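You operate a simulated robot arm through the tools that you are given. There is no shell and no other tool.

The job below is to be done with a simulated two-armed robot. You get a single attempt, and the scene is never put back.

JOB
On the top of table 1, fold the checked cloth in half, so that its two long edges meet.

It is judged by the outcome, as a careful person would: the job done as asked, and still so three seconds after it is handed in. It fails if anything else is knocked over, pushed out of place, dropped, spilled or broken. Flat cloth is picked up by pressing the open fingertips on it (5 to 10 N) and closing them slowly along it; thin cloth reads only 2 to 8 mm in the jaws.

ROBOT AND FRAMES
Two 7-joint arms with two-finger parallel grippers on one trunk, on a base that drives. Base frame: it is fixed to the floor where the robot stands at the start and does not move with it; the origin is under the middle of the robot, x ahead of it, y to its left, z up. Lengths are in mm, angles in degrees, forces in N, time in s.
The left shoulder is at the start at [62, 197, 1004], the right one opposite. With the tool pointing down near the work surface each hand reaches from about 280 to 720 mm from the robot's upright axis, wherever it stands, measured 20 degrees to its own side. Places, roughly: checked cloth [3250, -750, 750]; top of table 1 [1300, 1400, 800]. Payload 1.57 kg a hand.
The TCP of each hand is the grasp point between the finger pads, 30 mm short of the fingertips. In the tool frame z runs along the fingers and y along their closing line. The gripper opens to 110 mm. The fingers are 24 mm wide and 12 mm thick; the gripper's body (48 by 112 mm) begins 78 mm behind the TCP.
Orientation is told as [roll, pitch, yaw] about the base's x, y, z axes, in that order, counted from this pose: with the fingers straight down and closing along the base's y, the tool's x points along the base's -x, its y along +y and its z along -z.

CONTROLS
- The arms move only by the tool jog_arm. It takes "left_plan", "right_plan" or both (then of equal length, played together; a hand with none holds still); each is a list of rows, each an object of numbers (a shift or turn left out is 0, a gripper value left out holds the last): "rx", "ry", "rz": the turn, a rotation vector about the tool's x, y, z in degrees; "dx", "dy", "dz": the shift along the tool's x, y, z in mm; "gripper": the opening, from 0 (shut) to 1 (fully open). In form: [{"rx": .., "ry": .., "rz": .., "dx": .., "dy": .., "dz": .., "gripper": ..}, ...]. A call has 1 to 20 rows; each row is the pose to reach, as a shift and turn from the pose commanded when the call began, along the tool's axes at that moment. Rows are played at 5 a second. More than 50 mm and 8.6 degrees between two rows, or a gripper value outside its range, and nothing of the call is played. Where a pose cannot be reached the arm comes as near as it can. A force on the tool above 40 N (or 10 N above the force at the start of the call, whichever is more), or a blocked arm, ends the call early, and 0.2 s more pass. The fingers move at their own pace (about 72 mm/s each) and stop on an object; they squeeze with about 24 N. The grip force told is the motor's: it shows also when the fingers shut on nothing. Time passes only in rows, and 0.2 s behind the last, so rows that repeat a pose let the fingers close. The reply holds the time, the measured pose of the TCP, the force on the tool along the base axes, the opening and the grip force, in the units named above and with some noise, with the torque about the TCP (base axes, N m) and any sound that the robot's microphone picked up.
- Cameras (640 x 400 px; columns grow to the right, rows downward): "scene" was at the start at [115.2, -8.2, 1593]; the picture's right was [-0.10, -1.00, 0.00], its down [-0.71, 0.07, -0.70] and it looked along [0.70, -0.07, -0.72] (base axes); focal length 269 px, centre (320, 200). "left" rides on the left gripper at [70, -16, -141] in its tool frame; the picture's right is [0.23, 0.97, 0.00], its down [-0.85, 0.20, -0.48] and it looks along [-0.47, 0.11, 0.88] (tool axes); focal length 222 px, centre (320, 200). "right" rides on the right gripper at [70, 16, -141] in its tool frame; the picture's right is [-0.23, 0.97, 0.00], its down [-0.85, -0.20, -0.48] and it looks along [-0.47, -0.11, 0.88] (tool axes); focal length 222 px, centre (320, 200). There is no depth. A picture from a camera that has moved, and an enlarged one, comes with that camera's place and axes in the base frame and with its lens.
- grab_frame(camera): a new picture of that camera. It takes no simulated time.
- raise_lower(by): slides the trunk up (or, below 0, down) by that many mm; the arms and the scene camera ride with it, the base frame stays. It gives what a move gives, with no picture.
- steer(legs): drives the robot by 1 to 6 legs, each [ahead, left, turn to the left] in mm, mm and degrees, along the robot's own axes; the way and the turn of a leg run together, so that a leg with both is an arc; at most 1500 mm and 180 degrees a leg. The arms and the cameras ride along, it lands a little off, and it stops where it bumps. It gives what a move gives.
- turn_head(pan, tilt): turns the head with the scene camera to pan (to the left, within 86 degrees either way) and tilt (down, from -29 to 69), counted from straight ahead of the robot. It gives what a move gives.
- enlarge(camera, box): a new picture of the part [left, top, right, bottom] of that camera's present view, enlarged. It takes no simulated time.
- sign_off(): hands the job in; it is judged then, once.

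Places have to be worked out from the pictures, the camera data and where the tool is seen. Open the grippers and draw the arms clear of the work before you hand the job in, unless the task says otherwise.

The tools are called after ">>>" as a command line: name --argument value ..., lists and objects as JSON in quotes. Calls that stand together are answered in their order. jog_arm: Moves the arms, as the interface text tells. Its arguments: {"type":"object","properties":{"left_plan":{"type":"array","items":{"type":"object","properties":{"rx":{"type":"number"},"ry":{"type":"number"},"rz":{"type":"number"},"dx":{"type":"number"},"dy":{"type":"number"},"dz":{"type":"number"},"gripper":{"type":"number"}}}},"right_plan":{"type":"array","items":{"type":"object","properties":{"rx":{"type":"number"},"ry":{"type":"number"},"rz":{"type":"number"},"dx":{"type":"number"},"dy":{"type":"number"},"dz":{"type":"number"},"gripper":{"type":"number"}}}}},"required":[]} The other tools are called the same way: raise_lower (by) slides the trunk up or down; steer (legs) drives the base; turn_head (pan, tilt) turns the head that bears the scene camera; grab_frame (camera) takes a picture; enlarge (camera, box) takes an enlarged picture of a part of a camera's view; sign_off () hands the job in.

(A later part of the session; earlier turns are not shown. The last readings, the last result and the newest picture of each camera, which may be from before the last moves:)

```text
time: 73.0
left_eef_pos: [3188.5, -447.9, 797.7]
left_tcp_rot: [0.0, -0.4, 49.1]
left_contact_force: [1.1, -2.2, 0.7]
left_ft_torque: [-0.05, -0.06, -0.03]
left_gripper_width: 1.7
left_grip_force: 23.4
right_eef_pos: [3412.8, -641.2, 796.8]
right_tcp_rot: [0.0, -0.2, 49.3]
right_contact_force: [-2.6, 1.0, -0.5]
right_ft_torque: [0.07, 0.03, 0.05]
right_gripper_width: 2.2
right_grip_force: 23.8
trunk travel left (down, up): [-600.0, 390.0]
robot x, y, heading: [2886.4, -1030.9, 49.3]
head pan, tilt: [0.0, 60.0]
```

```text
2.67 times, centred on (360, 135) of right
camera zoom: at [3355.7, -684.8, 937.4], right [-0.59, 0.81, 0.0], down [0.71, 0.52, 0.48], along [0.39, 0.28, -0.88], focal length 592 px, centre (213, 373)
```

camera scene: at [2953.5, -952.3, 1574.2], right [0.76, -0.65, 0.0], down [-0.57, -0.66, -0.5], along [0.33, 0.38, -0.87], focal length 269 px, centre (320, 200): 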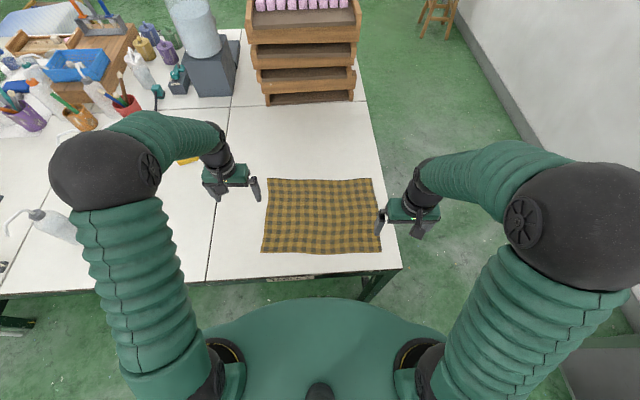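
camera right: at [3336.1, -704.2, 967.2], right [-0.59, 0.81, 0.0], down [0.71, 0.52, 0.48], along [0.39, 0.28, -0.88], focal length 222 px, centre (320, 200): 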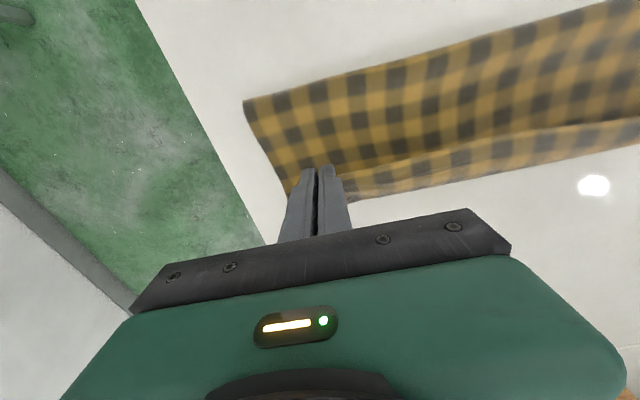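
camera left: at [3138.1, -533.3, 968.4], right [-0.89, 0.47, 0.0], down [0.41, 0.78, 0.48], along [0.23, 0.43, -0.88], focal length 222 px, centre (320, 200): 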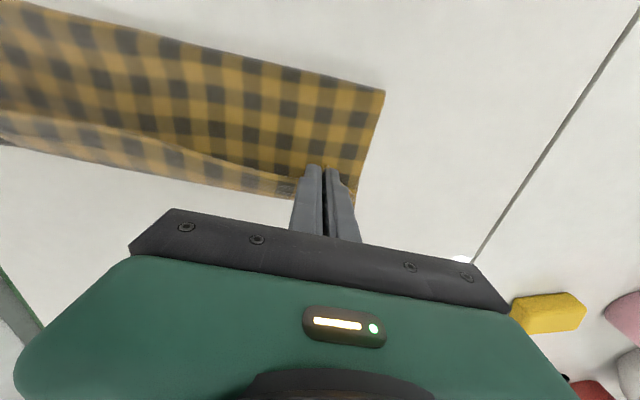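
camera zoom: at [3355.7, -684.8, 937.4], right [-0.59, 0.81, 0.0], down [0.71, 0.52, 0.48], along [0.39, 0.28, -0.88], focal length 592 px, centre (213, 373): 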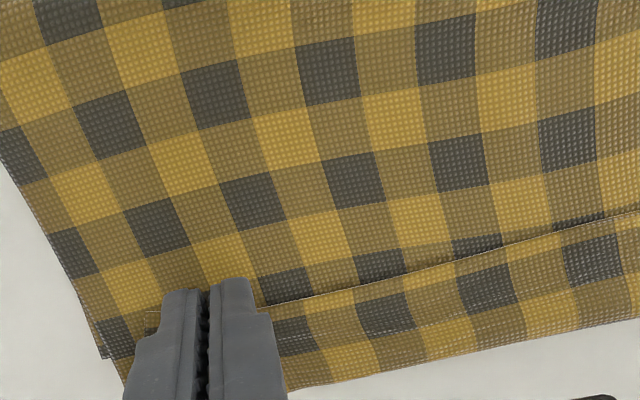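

The hands are down at F≈535. I need to understand the band beyond the hem line — bottom layer or tucked hem — so I zoom in closely.

>>> enlarge --camera "left" --box '[270, 150, 390, 225]'

>>> enlarge --camera "left" --box '[160, 130, 310, 224]'

>>> enlarge --camera "right" --box '[255, 150, 375, 225]'

>>> enlarge --camera "scene" --box '[258, 165, 388, 215]'

```text
5.33 times, centred on (330, 188) of left
camera zoom: at [3155.5, -513.7, 938.7], right [-0.89, 0.47, 0.0], down [0.41, 0.78, 0.48], along [0.23, 0.43, -0.88], focal length 1185 px, centre (267, 267)
```

zoom: 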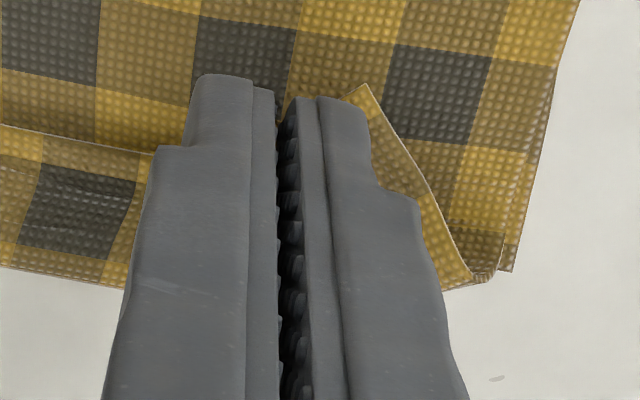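

```text
4.26 times, centred on (235, 177) of left
camera zoom: at [3155.5, -513.7, 938.7], right [-0.89, 0.47, 0.0], down [0.41, 0.78, 0.48], along [0.23, 0.43, -0.88], focal length 945 px, centre (682, 298)
```

zoom: 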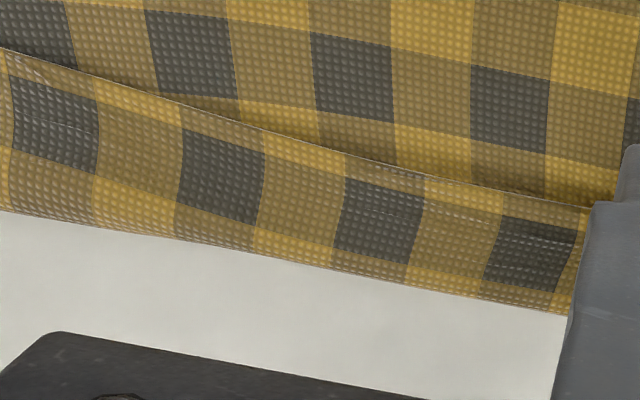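

```text
5.33 times, centred on (315, 188) of right
camera zoom: at [3355.7, -684.8, 937.4], right [-0.59, 0.81, 0.0], down [0.71, 0.52, 0.48], along [0.39, 0.28, -0.88], focal length 1185 px, centre (347, 267)
```

zoom: 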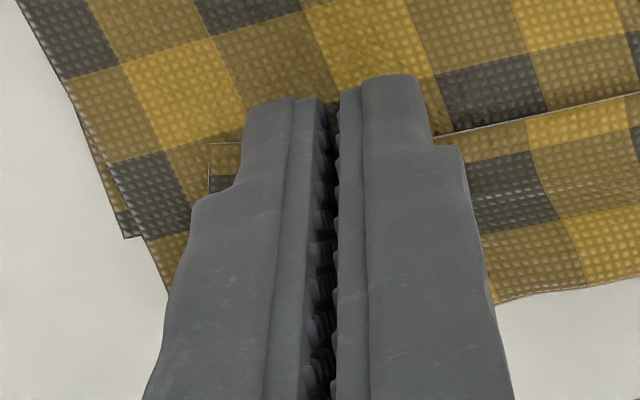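

```text
4.92 times, centred on (323, 190) of scene
camera zoom: at [2954.3, -952.5, 1574.2], right [0.76, -0.65, 0.0], down [-0.57, -0.66, -0.5], along [0.32, 0.38, -0.87], focal length 1325 px, centre (305, 249)
```

zoom: 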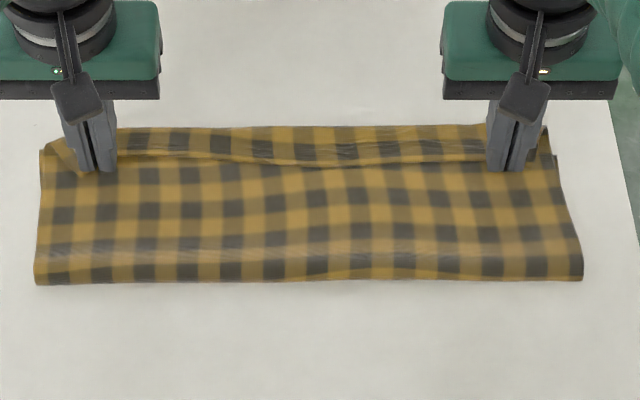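

The close-ups show the hem has been folded back on top (≈26 mm flap) because I went too far forward: unrolled it would overshoot the far edge by ~33 mm, and the fold line has been peeled to F≈434 instead of 413. I lift back along the arc so the lower half lies down again, and will then come down ~33 mm shorter.

>>> jog_arm --left_plan '[{"dx": 0, "dz": -8}, {"dx": 5, "dz": -20}, {"dx": 12, "dz": -35}, {"dx": 22, "dz": -50}, {"dx": 35, "dz": -65}, {"dx": 50, "dz": -80}, {"dx": 68, "dz": -92}, {"dx": 86, "dz": -100}, {"dx": 105, "dz": -106}, {"dx": 125, "dz": -110}, {"dx": 145, "dz": -110}, {"dx": 145, "dz": -110}, {"dx": 145, "dz": -110}]' --right_plan '[{"dx": 0, "dz": -8}, {"dx": 5, "dz": -20}, {"dx": 12, "dz": -35}, {"dx": 22, "dz": -50}, {"dx": 35, "dz": -65}, {"dx": 50, "dz": -80}, {"dx": 68, "dz": -92}, {"dx": 86, "dz": -100}, {"dx": 105, "dz": -106}, {"dx": 125, "dz": -110}, {"dx": 145, "dz": -110}, {"dx": 145, "dz": -110}, {"dx": 145, "dz": -110}]'

>>> enlarge --camera "scene" --box '[220, 140, 420, 265]'

>>> grab_frame --camera "left"

>>> grab_frame --camera "right"

```text
time: 75.8
left_eef_pos: [3092.8, -560.6, 909.1]
left_tcp_rot: [0.0, -0.3, 49.2]
left_contact_force: [0.3, -0.7, 0.6]
left_ft_torque: [0.01, -0.04, -0.03]
left_gripper_width: 1.4
left_grip_force: 23.4
right_eef_pos: [3316.2, -749.3, 907.9]
right_tcp_rot: [0.0, -0.2, 49.2]
right_contact_force: [-0.4, 0.1, 1.0]
right_ft_torque: [0.01, 0.03, 0.01]
right_gripper_width: 2.2
right_grip_force: 23.4
trunk travel left (down, up): [-600.0, 390.0]
robot x, y, heading: [2883.9, -1026.0, 49.3]
head pan, tilt: [0.0, 60.0]
```

```text
3.20 times, centred on (320, 202) of scene
camera zoom: at [2953.4, -953.7, 1574.3], right [0.76, -0.65, 0.0], down [-0.57, -0.66, -0.5], along [0.33, 0.38, -0.87], focal length 861 px, centre (320, 192)
```

zoom: 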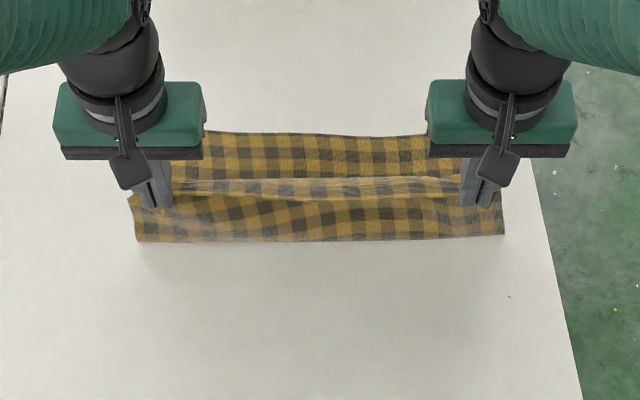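

```text
taken
camera left: at [3060.5, -624.8, 1048.7], right [-0.89, 0.47, 0.0], down [0.41, 0.78, 0.48], along [0.23, 0.43, -0.88], focal length 222 px, centre (320, 200)
```

left: 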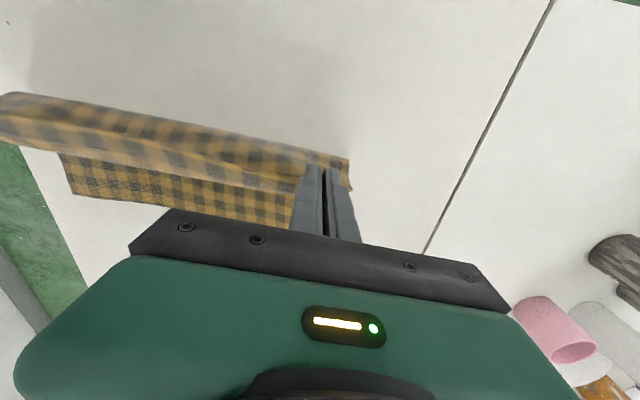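

```text
taken
camera right: at [3259.1, -792.6, 1048.7], right [-0.59, 0.81, 0.0], down [0.71, 0.52, 0.48], along [0.39, 0.28, -0.88], focal length 222 px, centre (320, 200)
```

right: 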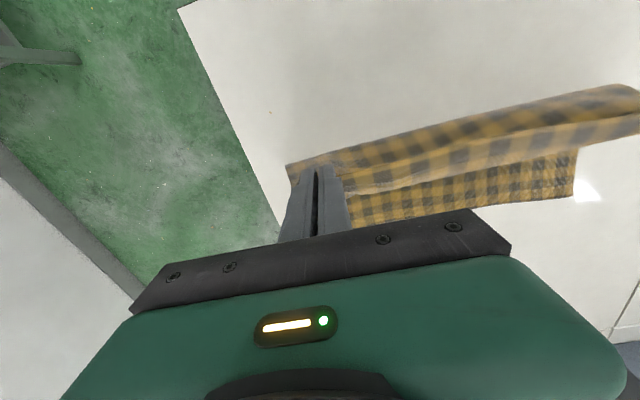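

The lower half is lying properly again and the fold hangs freely. I now come down shorter, to F≈502, adding a 15° lean-back of the fingertips, which should be within reach there.

>>> jog_arm --left_plan '[{"dx": -21, "dz": 3}, {"dx": -41, "dz": 10}, {"dx": -60.6, "dz": 21, "ry": 3}, {"dx": -78.2, "dz": 36, "ry": 6}, {"dx": -92.8, "dz": 53, "ry": 9}, {"dx": -104.4, "dz": 70, "ry": 12}, {"dx": -114, "dz": 88, "ry": 15}, {"dx": -119, "dz": 100, "ry": 15}, {"dx": -121, "dz": 107, "ry": 15}, {"dx": -121, "dz": 110, "ry": 15}, {"dx": -121, "dz": 110, "ry": 15}]' --right_plan '[{"dx": -21, "dz": 3}, {"dx": -41, "dz": 10}, {"dx": -60.6, "dz": 21, "ry": 3}, {"dx": -78.2, "dz": 36, "ry": 6}, {"dx": -92.8, "dz": 53, "ry": 9}, {"dx": -104.4, "dz": 70, "ry": 12}, {"dx": -114, "dz": 88, "ry": 15}, {"dx": -119, "dz": 100, "ry": 15}, {"dx": -121, "dz": 107, "ry": 15}, {"dx": -121, "dz": 110, "ry": 15}, {"dx": -121, "dz": 110, "ry": 15}]'

>>> enlarge --camera "scene" --box '[240, 140, 400, 240]'

>>> enlarge --camera "left" --box '[160, 60, 400, 210]'

>>> enlarge --camera "right" --box '[240, 60, 480, 210]'

```text
time: 78.2
left_eef_pos: [3174.0, -465.3, 798.0]
left_tcp_rot: [0.0, 14.7, 49.2]
left_contact_force: [1.8, -1.2, 0.3]
left_ft_torque: [-0.04, -0.04, -0.02]
left_gripper_width: 1.7
left_grip_force: 23.4
right_eef_pos: [3397.7, -658.3, 795.0]
right_tcp_rot: [0.1, 14.8, 49.2]
right_contact_force: [-2.0, 0.5, 0.5]
right_ft_torque: [0.02, -0.01, 0.0]
right_gripper_width: 2.1
right_grip_force: 23.6
trunk travel left (down, up): [-600.0, 390.0]
robot x, y, heading: [2887.8, -1030.2, 49.1]
head pan, tilt: [0.0, 60.0]
```

```text
4.00 times, centred on (320, 190) of scene
camera zoom: at [2954.2, -952.7, 1574.3], right [0.76, -0.65, 0.0], down [-0.57, -0.66, -0.5], along [0.32, 0.38, -0.87], focal length 1076 px, centre (320, 240)
```

zoom: 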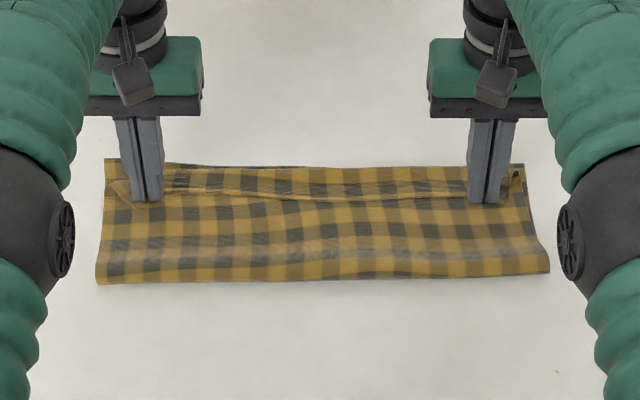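

```text
2.67 times, centred on (280, 135) of left
camera zoom: at [3166.7, -499.4, 951.5], right [-0.88, 0.47, 0.06], down [0.47, 0.85, 0.25], along [0.07, 0.24, -0.97], focal length 592 px, centre (427, 373)
```

zoom: 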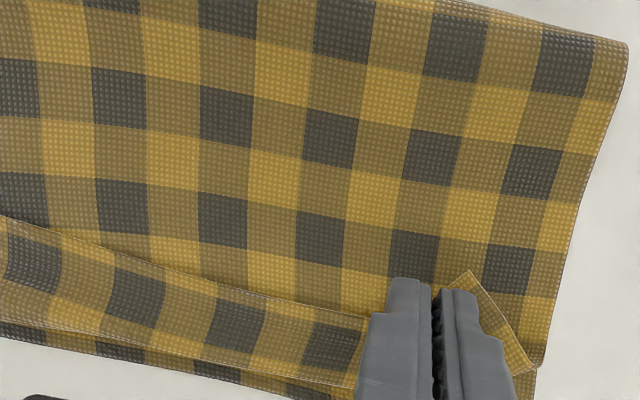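

```text
2.67 times, centred on (360, 135) of right
camera zoom: at [3365.1, -671.3, 950.0], right [-0.59, 0.8, -0.06], down [0.77, 0.59, 0.24], along [0.23, 0.1, -0.97], focal length 592 px, centre (213, 373)
```

zoom: 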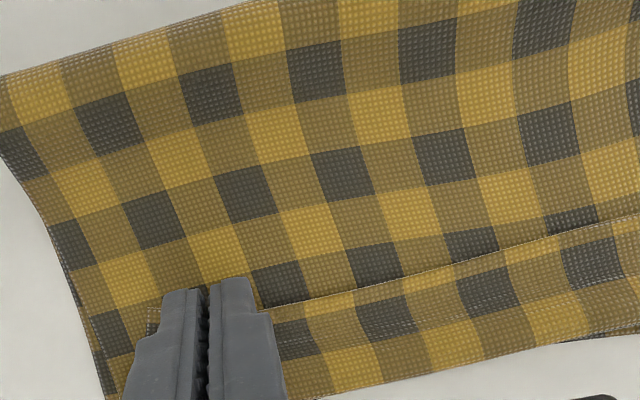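

Much better: the tuck's outer bend is now ~6 mm short of the far edge, but with the ~26 mm flap unrolled it would still overshoot by ~20 mm. I lift a little, go back and set down another 16 mm shorter.

>>> jog_arm --left_plan '[{"dx": 3.9, "dz": -14.5}, {"dx": 28.4, "dz": -28.6}, {"dx": 61.3, "dz": -35.3}, {"dx": 86.7, "dz": -33.7}, {"dx": 86.7, "dz": -33.7}, {"dx": 71, "dz": -32.8}, {"dx": 53.3, "dz": -25}, {"dx": 34.2, "dz": -11.5}, {"dx": 21.4, "dz": -2.5}, {"dx": 15.8, "dz": 3.1}, {"dx": 15.8, "dz": 3.1}]' --right_plan '[{"dx": 3.9, "dz": -14.5}, {"dx": 28.4, "dz": -28.6}, {"dx": 61.3, "dz": -35.3}, {"dx": 86.7, "dz": -33.7}, {"dx": 86.7, "dz": -33.7}, {"dx": 71, "dz": -32.8}, {"dx": 53.3, "dz": -25}, {"dx": 34.2, "dz": -11.5}, {"dx": 21.4, "dz": -2.5}, {"dx": 15.8, "dz": 3.1}, {"dx": 15.8, "dz": 3.1}]'

>>> enlarge --camera "scene" --box '[240, 140, 400, 240]'

>>> enlarge --camera "left" --box '[160, 60, 400, 210]'

>>> enlarge --camera "right" --box '[240, 60, 480, 210]'

```text
time: 80.6
left_eef_pos: [3164.0, -479.8, 801.2]
left_tcp_rot: [0.1, 14.7, 49.2]
left_contact_force: [0.5, -0.6, 0.8]
left_ft_torque: [-0.06, -0.06, 0.01]
left_gripper_width: 1.9
left_grip_force: 23.6
right_eef_pos: [3385.0, -670.9, 798.0]
right_tcp_rot: [0.0, 14.8, 49.2]
right_contact_force: [-0.5, 0.8, -1.2]
right_ft_torque: [0.03, 0.02, -0.03]
right_gripper_width: 2.2
right_grip_force: 24.0
trunk travel left (down, up): [-600.0, 390.0]
robot x, y, heading: [2887.1, -1027.2, 48.9]
head pan, tilt: [0.0, 60.0]
```

```text
4.00 times, centred on (320, 190) of scene
camera zoom: at [2954.3, -952.6, 1574.2], right [0.76, -0.65, 0.0], down [-0.57, -0.66, -0.5], along [0.32, 0.38, -0.87], focal length 1076 px, centre (320, 240)
```

zoom: 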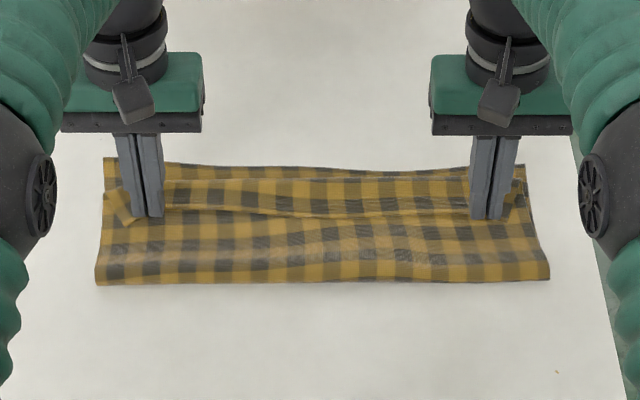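

```text
2.67 times, centred on (280, 135) of left
camera zoom: at [3156.6, -514.2, 953.7], right [-0.88, 0.47, 0.06], down [0.47, 0.85, 0.25], along [0.07, 0.24, -0.97], focal length 592 px, centre (427, 373)
```

zoom: 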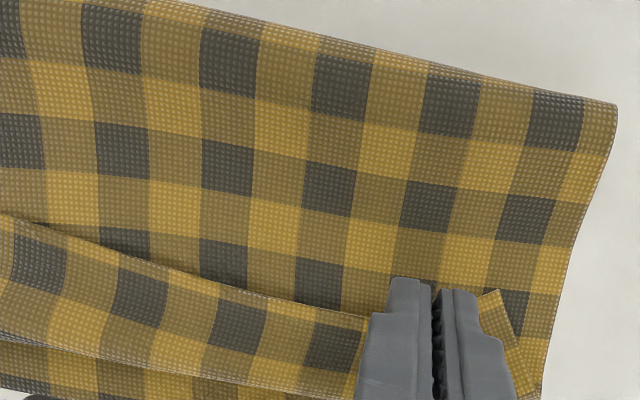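

```text
2.67 times, centred on (360, 135) of right
camera zoom: at [3353.3, -685.5, 952.3], right [-0.59, 0.8, -0.06], down [0.77, 0.59, 0.24], along [0.23, 0.1, -0.97], focal length 592 px, centre (213, 373)
```

zoom: 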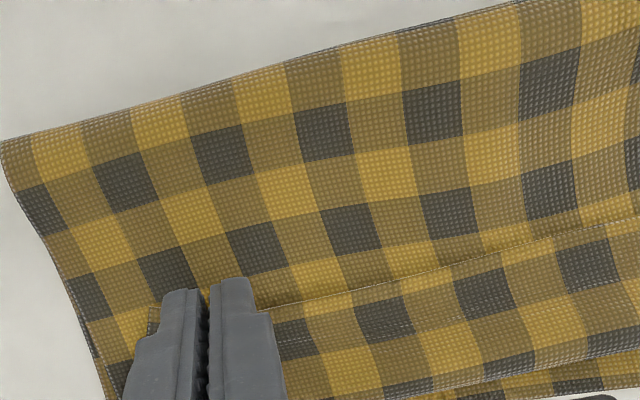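

The tuck's bend is now ~25 mm inside the far edge, matching the flap length, so unrolled the hem should land on the far edge. I raise the hem ~22 mm so it can swing free and open the grippers quickly, then look.

>>> jog_arm --left_plan '[{"dx": -2, "dz": -8}, {"dx": -4, "dz": -16}, {"dx": -5.9, "dz": -24.4}, {"dx": -5.9, "dz": -24.4}, {"dx": -5.9, "dz": -24.4, "gripper": 0.2}, {"dx": -5.9, "dz": -24.4, "gripper": 0.2}, {"dx": -5.9, "dz": -24.4, "gripper": 0.2}]' --right_plan '[{"dx": -2, "dz": -8}, {"dx": -4, "dz": -16}, {"dx": -5.9, "dz": -24.4}, {"dx": -5.9, "dz": -24.4}, {"dx": -5.9, "dz": -24.4, "gripper": 0.2}, {"dx": -5.9, "dz": -24.4, "gripper": 0.2}, {"dx": -5.9, "dz": -24.4, "gripper": 0.2}]'

>>> enlarge --camera "scene" --box '[240, 140, 400, 240]'

>>> grab_frame --camera "left"

>>> grab_frame --camera "right"

```text
time: 82.2
left_eef_pos: [3173.1, -470.4, 820.5]
left_tcp_rot: [0.0, 14.7, 49.1]
left_contact_force: [-0.2, -0.7, -0.5]
left_ft_torque: [0.0, -0.01, 0.0]
left_gripper_width: 22.2
left_grip_force: 0.1
right_eef_pos: [3392.7, -661.7, 819.5]
right_tcp_rot: [0.0, 14.8, 49.2]
right_contact_force: [0.3, 0.4, 0.1]
right_ft_torque: [-0.03, 0.0, -0.01]
right_gripper_width: 21.7
right_grip_force: 0.0
trunk travel left (down, up): [-600.0, 390.0]
robot x, y, heading: [2889.0, -1031.1, 49.1]
head pan, tilt: [0.0, 60.0]
```

```text
4.00 times, centred on (320, 190) of scene
camera zoom: at [2954.5, -952.4, 1574.2], right [0.76, -0.65, 0.0], down [-0.57, -0.66, -0.5], along [0.32, 0.38, -0.87], focal length 1076 px, centre (320, 240)
```

zoom: 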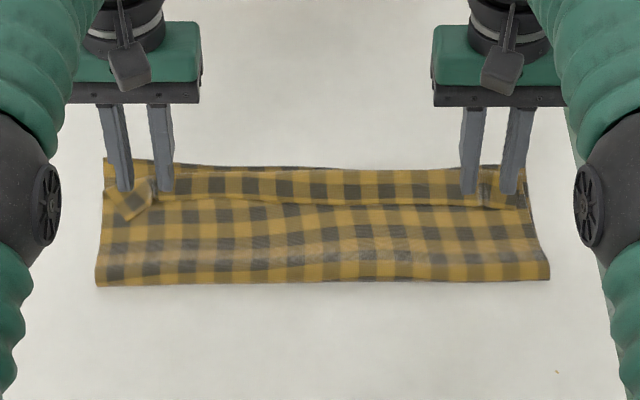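

```text
taken
camera left: at [3164.6, -504.5, 975.2], right [-0.88, 0.47, 0.06], down [0.47, 0.85, 0.25], along [0.07, 0.24, -0.97], focal length 222 px, centre (320, 200)
```

left: 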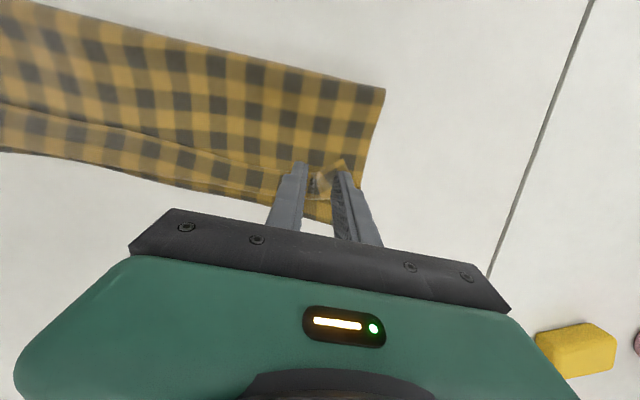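

```text
taken
camera right: at [3361.8, -676.1, 972.9], right [-0.59, 0.8, -0.06], down [0.77, 0.59, 0.24], along [0.23, 0.1, -0.97], focal length 222 px, centre (320, 200)
```

right: 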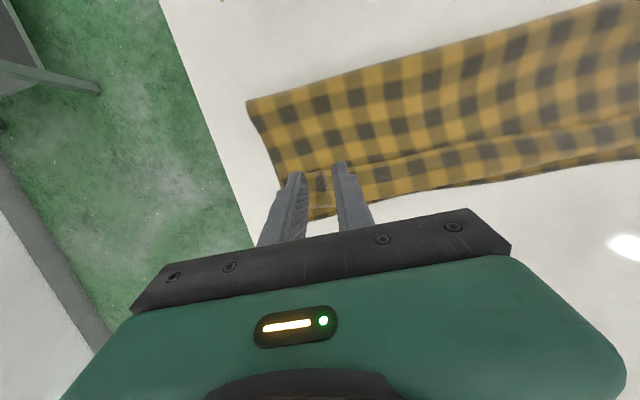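

Released; the flap is not (yet) unrolled. I raise the hands clear, bring them upright and let the cloth settle a moment to see.

>>> jog_arm --left_plan '[{"dz": -15}, {"dz": -30}, {"dz": -45}, {"dz": -60}, {"dx": 10, "dz": -70, "ry": -7}, {"dx": 20, "dz": -75, "ry": -15}, {"dx": 20, "dz": -75, "ry": -15}, {"dx": 20, "dz": -75, "ry": -15}]' --right_plan '[{"dz": -15}, {"dz": -30}, {"dz": -45}, {"dz": -60}, {"dx": 10, "dz": -70, "ry": -7}, {"dx": 20, "dz": -75, "ry": -15}, {"dx": 20, "dz": -75, "ry": -15}, {"dx": 20, "dz": -75, "ry": -15}]'

>>> enlarge --camera "scene" --box '[240, 140, 400, 240]'

>>> grab_frame --camera "left"

>>> grab_frame --camera "right"

```text
time: 84.0
left_eef_pos: [3169.1, -472.2, 900.1]
left_tcp_rot: [0.0, -0.4, 49.1]
left_contact_force: [-0.4, 0.3, -0.3]
left_ft_torque: [0.04, -0.01, -0.04]
left_gripper_width: 22.1
left_grip_force: 0.1
right_eef_pos: [3390.4, -663.3, 900.4]
right_tcp_rot: [0.0, -0.4, 49.2]
right_contact_force: [-0.6, -0.1, 0.0]
right_ft_torque: [0.0, -0.01, 0.03]
right_gripper_width: 21.8
right_grip_force: 0.1
trunk travel left (down, up): [-600.0, 390.0]
robot x, y, heading: [2889.9, -1028.7, 48.9]
head pan, tilt: [0.0, 60.0]
```

```text
4.00 times, centred on (320, 190) of scene
camera zoom: at [2953.2, -953.9, 1574.4], right [0.76, -0.65, 0.0], down [-0.57, -0.66, -0.5], along [0.33, 0.38, -0.87], focal length 1076 px, centre (320, 240)
```

zoom: 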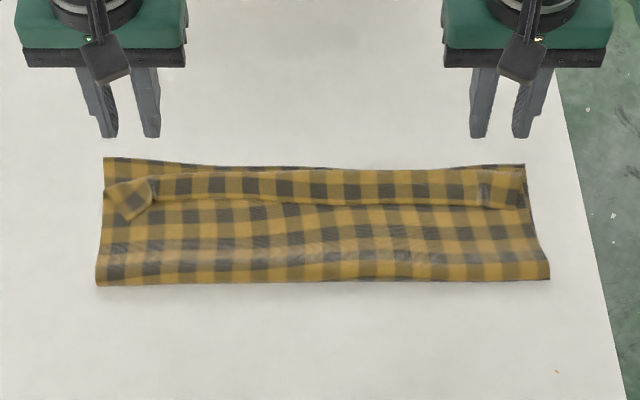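

```text
taken
camera left: at [3135.5, -536.0, 1039.2], right [-0.89, 0.47, 0.0], down [0.41, 0.77, 0.48], along [0.23, 0.43, -0.87], focal length 222 px, centre (320, 200)
```

left: 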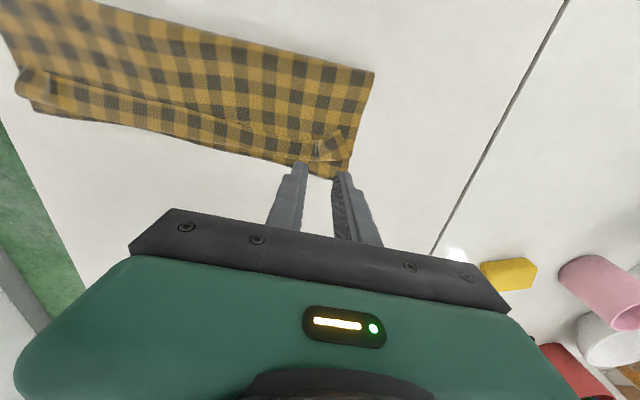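

```text
taken
camera right: at [3333.5, -707.0, 1039.8], right [-0.59, 0.81, 0.0], down [0.71, 0.51, 0.48], along [0.39, 0.29, -0.88], focal length 222 px, centre (320, 200)
```

right: 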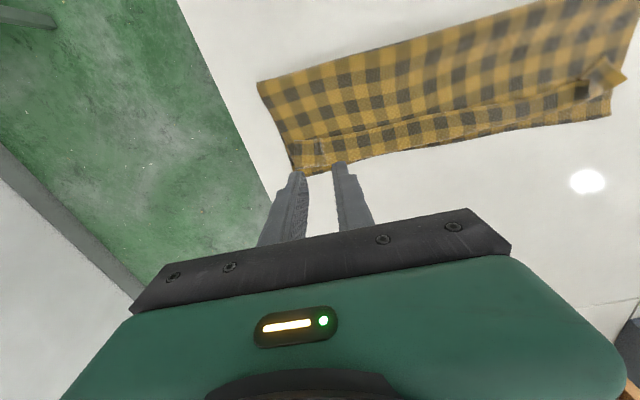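

The flap stays folded back (hem at F≈502–505, its bend at ≈535, far edge ≈548–555). I look closely at its shape before brushing it over with the fingertips.

>>> enlarge --camera "left" --box '[180, 60, 400, 197]'

>>> enlarge --camera "right" --box '[250, 60, 470, 197]'

>>> enlarge --camera "scene" --box '[255, 170, 335, 220]'

>>> enlarge --camera "scene" --box '[315, 170, 395, 220]'

```text
2.91 times, centred on (290, 128) of left
camera zoom: at [3135.5, -536.0, 1039.2], right [-0.89, 0.47, 0.0], down [0.41, 0.77, 0.48], along [0.23, 0.43, -0.87], focal length 646 px, centre (407, 408)
```

zoom: 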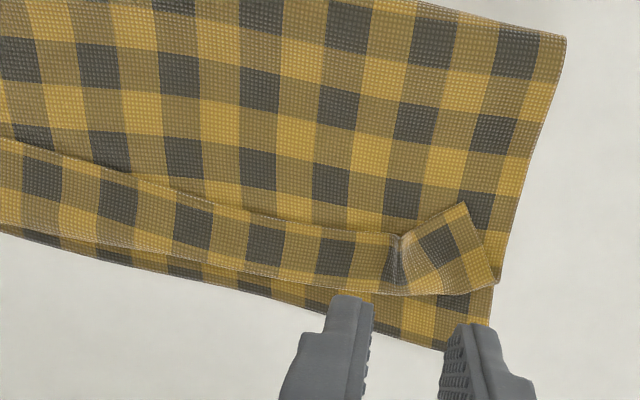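

```text
2.91 times, centred on (360, 128) of right
camera zoom: at [3333.5, -707.0, 1039.8], right [-0.59, 0.81, 0.0], down [0.71, 0.51, 0.48], along [0.39, 0.29, -0.88], focal length 646 px, centre (204, 408)
```

zoom: 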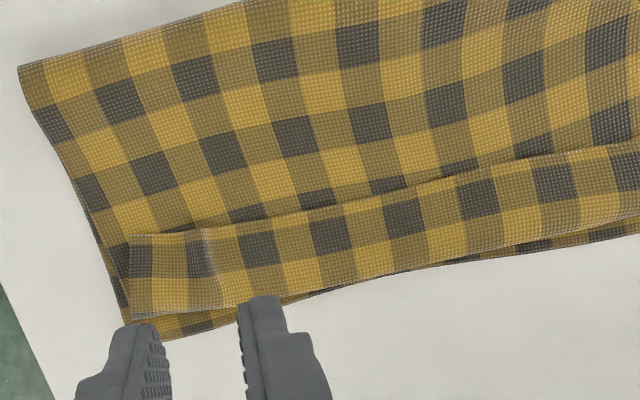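

```text
8.00 times, centred on (295, 195) of scene
camera zoom: at [2953.2, -953.9, 1574.4], right [0.76, -0.65, 0.0], down [-0.57, -0.66, -0.5], along [0.33, 0.38, -0.87], focal length 2153 px, centre (520, 240)
```

zoom: 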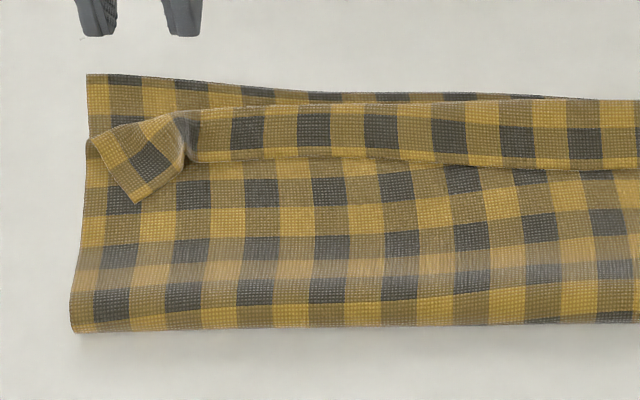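

```text
8.00 times, centred on (355, 195) of scene
camera zoom: at [2953.2, -953.9, 1574.4], right [0.76, -0.65, 0.0], down [-0.57, -0.66, -0.5], along [0.33, 0.38, -0.87], focal length 2153 px, centre (40, 240)
```

zoom: 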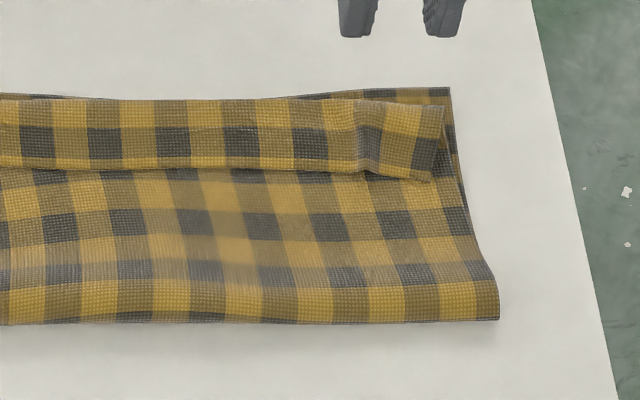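

The flap is ~30 mm wide, lying loosely on the top layer. I'll brush it over to the far side with four open fingertips (two per hand), moving just above the top layer from F≈488 to ≈575. First I position the hands with fully open fingers above the start line.

>>> jog_arm --left_plan '[{"dx": 7, "dy": -10, "dz": 0, "gripper": 0.6}, {"dx": 14, "dy": -20, "dz": 0, "gripper": 1.0}, {"dx": 21, "dy": -31, "dz": 15, "gripper": 1.0, "ry": 2}, {"dx": 28, "dy": -41, "dz": 35, "gripper": 1.0, "ry": 4}, {"dx": 28, "dy": -41, "dz": 55, "gripper": 1.0, "ry": 4}, {"dx": 28, "dy": -41, "dz": 70, "gripper": 1.0, "ry": 4}, {"dx": 28, "dy": -41, "dz": 70, "gripper": 1.0, "ry": 4}]' --right_plan '[{"dx": 7, "dy": 10, "dz": 0, "gripper": 0.6}, {"dx": 14, "dy": 20, "dz": 0, "gripper": 1.0}, {"dx": 21, "dy": 31, "dz": 15, "gripper": 1.0, "ry": 2}, {"dx": 28, "dy": 41, "dz": 35, "gripper": 1.0, "ry": 4}, {"dx": 28, "dy": 41, "dz": 55, "gripper": 1.0, "ry": 4}, {"dx": 28, "dy": 41, "dz": 70, "gripper": 1.0, "ry": 4}, {"dx": 28, "dy": 41, "dz": 70, "gripper": 1.0, "ry": 4}]'

>>> enlarge --camera "scene" --box '[240, 140, 400, 240]'

>>> grab_frame --camera "left"

>>> grab_frame --camera "right"

```text
time: 85.6
left_eef_pos: [3181.9, -519.1, 827.9]
left_tcp_rot: [-0.1, 3.7, 49.1]
left_contact_force: [-0.8, -0.4, -0.1]
left_ft_torque: [0.01, -0.03, 0.01]
left_gripper_width: 109.9
left_grip_force: 0.0
right_eef_pos: [3343.8, -655.9, 827.2]
right_tcp_rot: [0.0, 3.6, 49.2]
right_contact_force: [-0.1, -0.2, 0.5]
right_ft_torque: [0.02, 0.0, 0.03]
right_gripper_width: 109.9
right_grip_force: 0.1
trunk travel left (down, up): [-600.0, 390.0]
robot x, y, heading: [2887.1, -1027.7, 49.4]
head pan, tilt: [0.0, 60.0]
```

```text
4.00 times, centred on (320, 190) of scene
camera zoom: at [2953.8, -953.2, 1574.3], right [0.76, -0.65, 0.0], down [-0.57, -0.66, -0.5], along [0.33, 0.38, -0.87], focal length 1076 px, centre (320, 240)
```

zoom: 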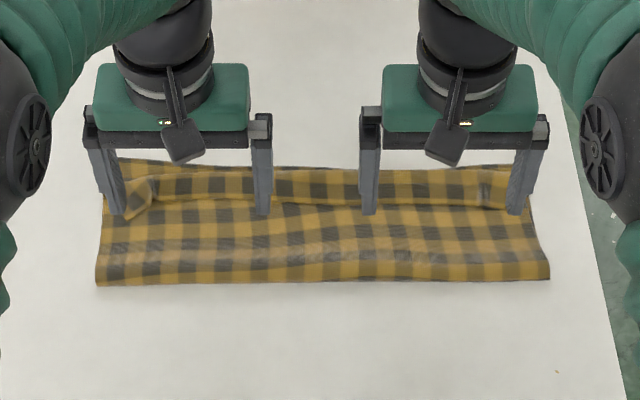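

```text
taken
camera left: at [3156.6, -575.2, 972.1], right [-0.89, 0.47, 0.01], down [0.43, 0.8, 0.42], along [0.19, 0.38, -0.91], focal length 222 px, centre (320, 200)
```

left: 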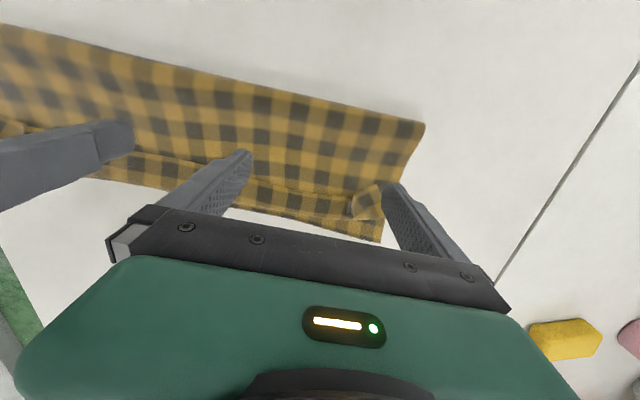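

```text
taken
camera right: at [3292.6, -692.8, 971.7], right [-0.59, 0.81, -0.01], down [0.73, 0.54, 0.42], along [0.35, 0.24, -0.91], focal length 222 px, centre (320, 200)
```

right: 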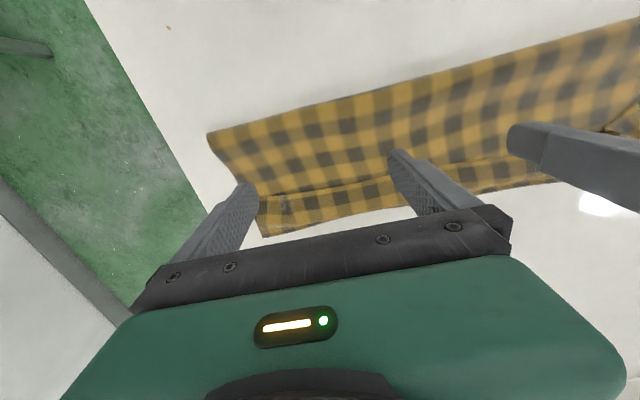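

The right side covers its flap end well; the left outer finger needs 8 mm inward. I lower both to hover ~3 mm above the surface just behind the hem.

>>> jog_arm --left_plan '[{"dy": -8, "dz": 8}, {"dy": -8, "dz": 18}, {"dy": -8, "dz": 27}, {"dy": -8, "dz": 33}, {"dy": -8, "dz": 33}]' --right_plan '[{"dz": 8}, {"dz": 18}, {"dz": 27}, {"dz": 32.5}, {"dz": 32.5}]'

>>> enlarge --camera "scene" --box '[240, 140, 400, 240]'

>>> enlarge --camera "left" --box '[100, 80, 480, 318]'

>>> enlarge --camera "right" --box '[160, 80, 540, 318]'

```text
time: 86.8
left_eef_pos: [3188.9, -525.7, 796.4]
left_tcp_rot: [0.0, 3.7, 49.3]
left_contact_force: [0.0, -0.8, 1.1]
left_ft_torque: [-0.02, 0.0, 0.01]
left_gripper_width: 110.1
left_grip_force: 0.0
right_eef_pos: [3342.5, -658.1, 795.4]
right_tcp_rot: [0.0, 3.9, 49.1]
right_contact_force: [0.0, 0.1, -0.4]
right_ft_torque: [0.01, 0.02, 0.01]
right_gripper_width: 110.1
right_grip_force: 0.0
trunk travel left (down, up): [-600.0, 390.0]
robot x, y, heading: [2885.9, -1025.8, 49.2]
head pan, tilt: [0.0, 60.0]
```

```text
4.00 times, centred on (320, 190) of scene
camera zoom: at [2954.0, -953.0, 1574.3], right [0.76, -0.65, 0.0], down [-0.57, -0.66, -0.5], along [0.33, 0.38, -0.87], focal length 1076 px, centre (320, 240)
```

zoom: 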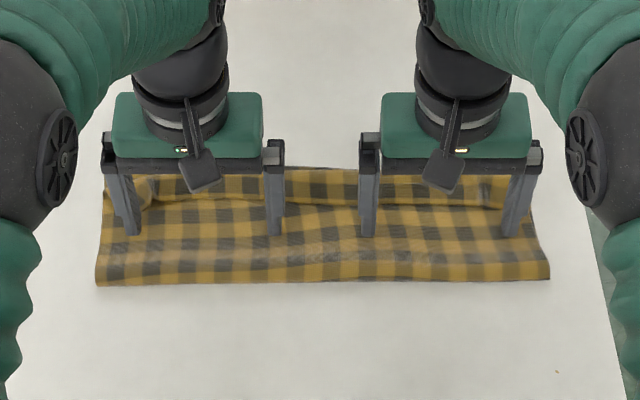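

```text
1.68 times, centred on (290, 199) of left
camera zoom: at [3161.6, -582.3, 940.4], right [-0.89, 0.47, 0.01], down [0.43, 0.8, 0.42], along [0.18, 0.38, -0.91], focal length 373 px, centre (370, 202)
```

zoom: 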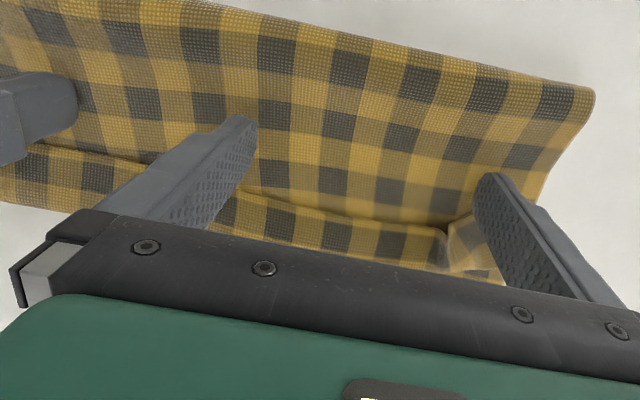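

```text
1.68 times, centred on (350, 199) of right
camera zoom: at [3292.1, -694.4, 939.9], right [-0.59, 0.81, -0.01], down [0.73, 0.54, 0.42], along [0.35, 0.24, -0.91], focal length 373 px, centre (270, 202)
```

zoom: 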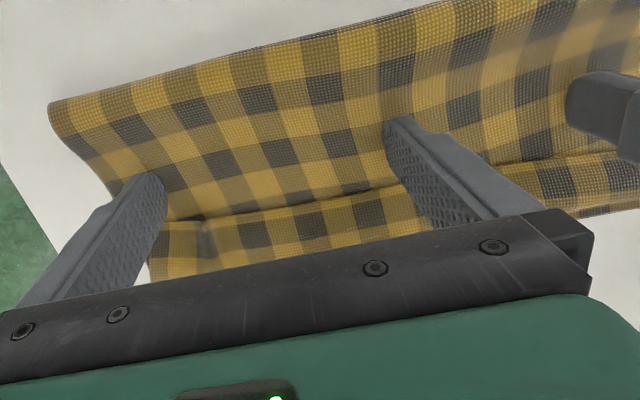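

The fingertips are just behind the hem line, hovering. I lower 1.5 mm more and brush forward 95 mm slowly to flip the flap over.

>>> jog_arm --left_plan '[{"dx": 0, "dz": 1.5}, {"dx": -8, "dz": 0.9}, {"dx": -16, "dz": 0.4}, {"dx": -24, "dz": -0.2}, {"dx": -32, "dz": -0.7}, {"dx": -40, "dz": -1.3}, {"dx": -48, "dz": -1.9}, {"dx": -56, "dz": -2.4}]' --right_plan '[{"dx": 0, "dz": 1.5}, {"dx": -8, "dz": 0.9}, {"dx": -16, "dz": 0.4}, {"dx": -24, "dz": -0.2}, {"dx": -32, "dz": -0.7}, {"dx": -40, "dz": -1.3}, {"dx": -48, "dz": -1.9}, {"dx": -56, "dz": -2.4}]'

>>> enlarge --camera "scene" --box '[240, 140, 400, 240]'

>>> enlarge --camera "left" --box '[100, 80, 480, 318]'

>>> enlarge --camera "right" --box '[160, 80, 540, 318]'

```text
time: 88.6
left_eef_pos: [3224.9, -483.4, 791.9]
left_tcp_rot: [-0.1, 3.7, 49.2]
left_contact_force: [-0.5, -0.7, 3.4]
left_ft_torque: [0.15, 0.17, 0.05]
left_gripper_width: 110.1
left_grip_force: 0.0
right_eef_pos: [3379.2, -613.7, 792.9]
right_tcp_rot: [-0.1, 3.7, 49.3]
right_contact_force: [1.1, -0.2, 0.8]
right_ft_torque: [0.01, -0.01, -0.04]
right_gripper_width: 109.8
right_grip_force: 0.0
trunk travel left (down, up): [-600.0, 390.0]
robot x, y, heading: [2885.3, -1032.9, 49.3]
head pan, tilt: [0.0, 60.0]
```

```text
4.00 times, centred on (320, 190) of scene
camera zoom: at [2954.1, -953.3, 1574.4], right [0.76, -0.65, 0.0], down [-0.57, -0.66, -0.5], along [0.32, 0.38, -0.87], focal length 1076 px, centre (320, 240)
```

zoom: 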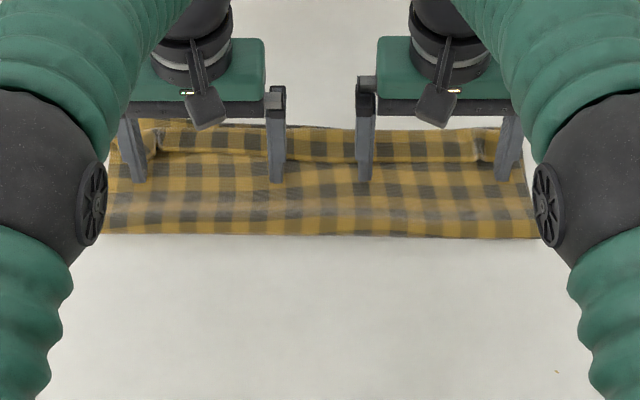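

```text
1.68 times, centred on (290, 199) of left
camera zoom: at [3198.4, -540.5, 937.7], right [-0.89, 0.47, 0.01], down [0.43, 0.8, 0.42], along [0.18, 0.38, -0.91], focal length 373 px, centre (370, 202)
```

zoom: 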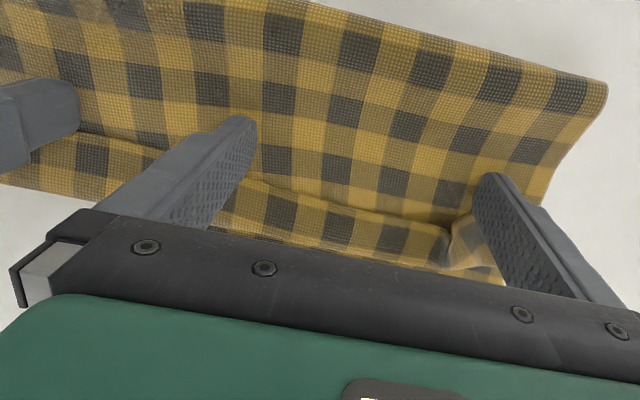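

```text
1.68 times, centred on (350, 199) of right
camera zoom: at [3328.5, -649.9, 938.3], right [-0.59, 0.81, -0.01], down [0.73, 0.54, 0.42], along [0.35, 0.24, -0.91], focal length 373 px, centre (270, 202)
```

zoom: 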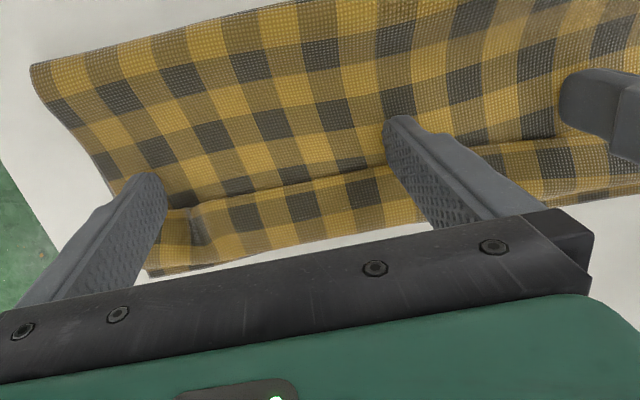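

Pressing was a bit too much: the fingers dragged the whole folded cloth ~45 mm forward instead of flipping the flap. The cloth is intact and still on the table; I drag it back the same way, with the same contact.

>>> jog_arm --left_plan '[{"dx": 6, "dz": 0.4}, {"dx": 12, "dz": 0.8}, {"dx": 18, "dz": 1.3}, {"dx": 24, "dz": 1.7}, {"dx": 30, "dz": 2.1}, {"dx": 36, "dz": 2.5}, {"dx": 42, "dz": 2.9}, {"dx": 48, "dz": 3.3}, {"dx": 54, "dz": 3.8}]' --right_plan '[{"dx": 6, "dz": 0.4}, {"dx": 12, "dz": 0.8}, {"dx": 18, "dz": 1.3}, {"dx": 24, "dz": 1.7}, {"dx": 30, "dz": 2.1}, {"dx": 36, "dz": 2.5}, {"dx": 42, "dz": 2.9}, {"dx": 48, "dz": 3.3}, {"dx": 54, "dz": 3.8}]'

>>> enlarge --camera "scene" --box '[240, 140, 400, 240]'

>>> enlarge --camera "left" --box '[100, 80, 480, 318]'

>>> enlarge --camera "right" --box '[160, 80, 540, 318]'

```text
time: 90.6
left_eef_pos: [3189.2, -524.1, 792.5]
left_tcp_rot: [0.1, 3.7, 49.2]
left_contact_force: [-0.6, 0.6, 0.7]
left_ft_torque: [-0.01, -0.01, 0.01]
left_gripper_width: 110.0
left_grip_force: 0.0
right_eef_pos: [3343.9, -656.6, 792.3]
right_tcp_rot: [0.0, 3.7, 49.2]
right_contact_force: [0.2, -1.0, 0.7]
right_ft_torque: [0.02, 0.0, 0.03]
right_gripper_width: 109.8
right_grip_force: 0.0
trunk travel left (down, up): [-600.0, 390.0]
robot x, y, heading: [2884.0, -1031.9, 49.2]
head pan, tilt: [0.0, 60.0]
```

```text
4.00 times, centred on (320, 190) of scene
camera zoom: at [2953.8, -953.3, 1574.3], right [0.76, -0.65, 0.0], down [-0.57, -0.66, -0.5], along [0.33, 0.38, -0.87], focal length 1076 px, centre (320, 240)
```

zoom: 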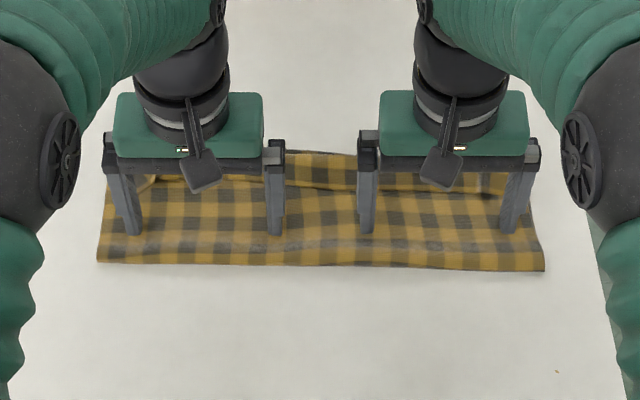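

```text
1.68 times, centred on (290, 199) of left
camera zoom: at [3162.8, -581.5, 938.1], right [-0.89, 0.47, 0.01], down [0.43, 0.8, 0.42], along [0.18, 0.38, -0.91], focal length 373 px, centre (370, 202)
```

zoom: 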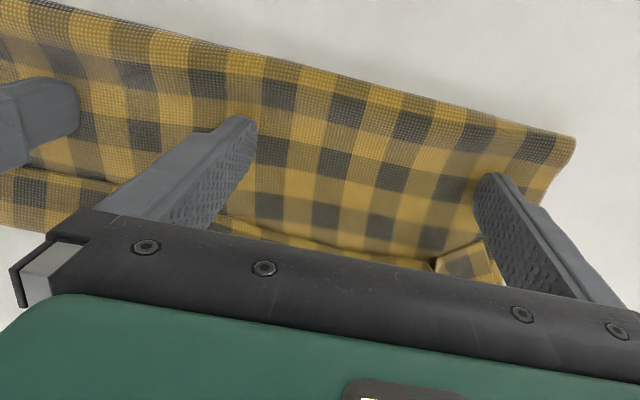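

```text
1.68 times, centred on (350, 199) of right
camera zoom: at [3293.3, -691.4, 938.3], right [-0.59, 0.81, -0.01], down [0.73, 0.54, 0.42], along [0.35, 0.24, -0.91], focal length 373 px, centre (270, 202)
```

zoom: 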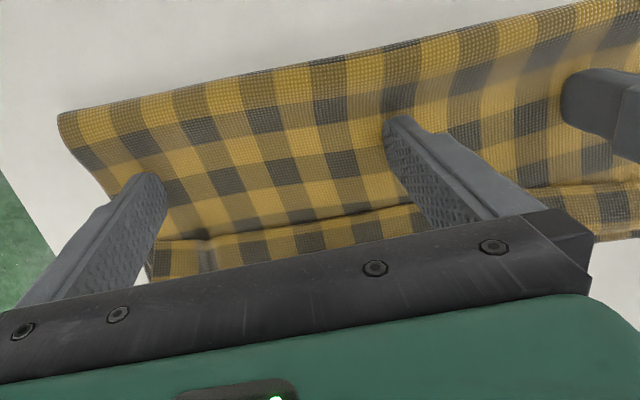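

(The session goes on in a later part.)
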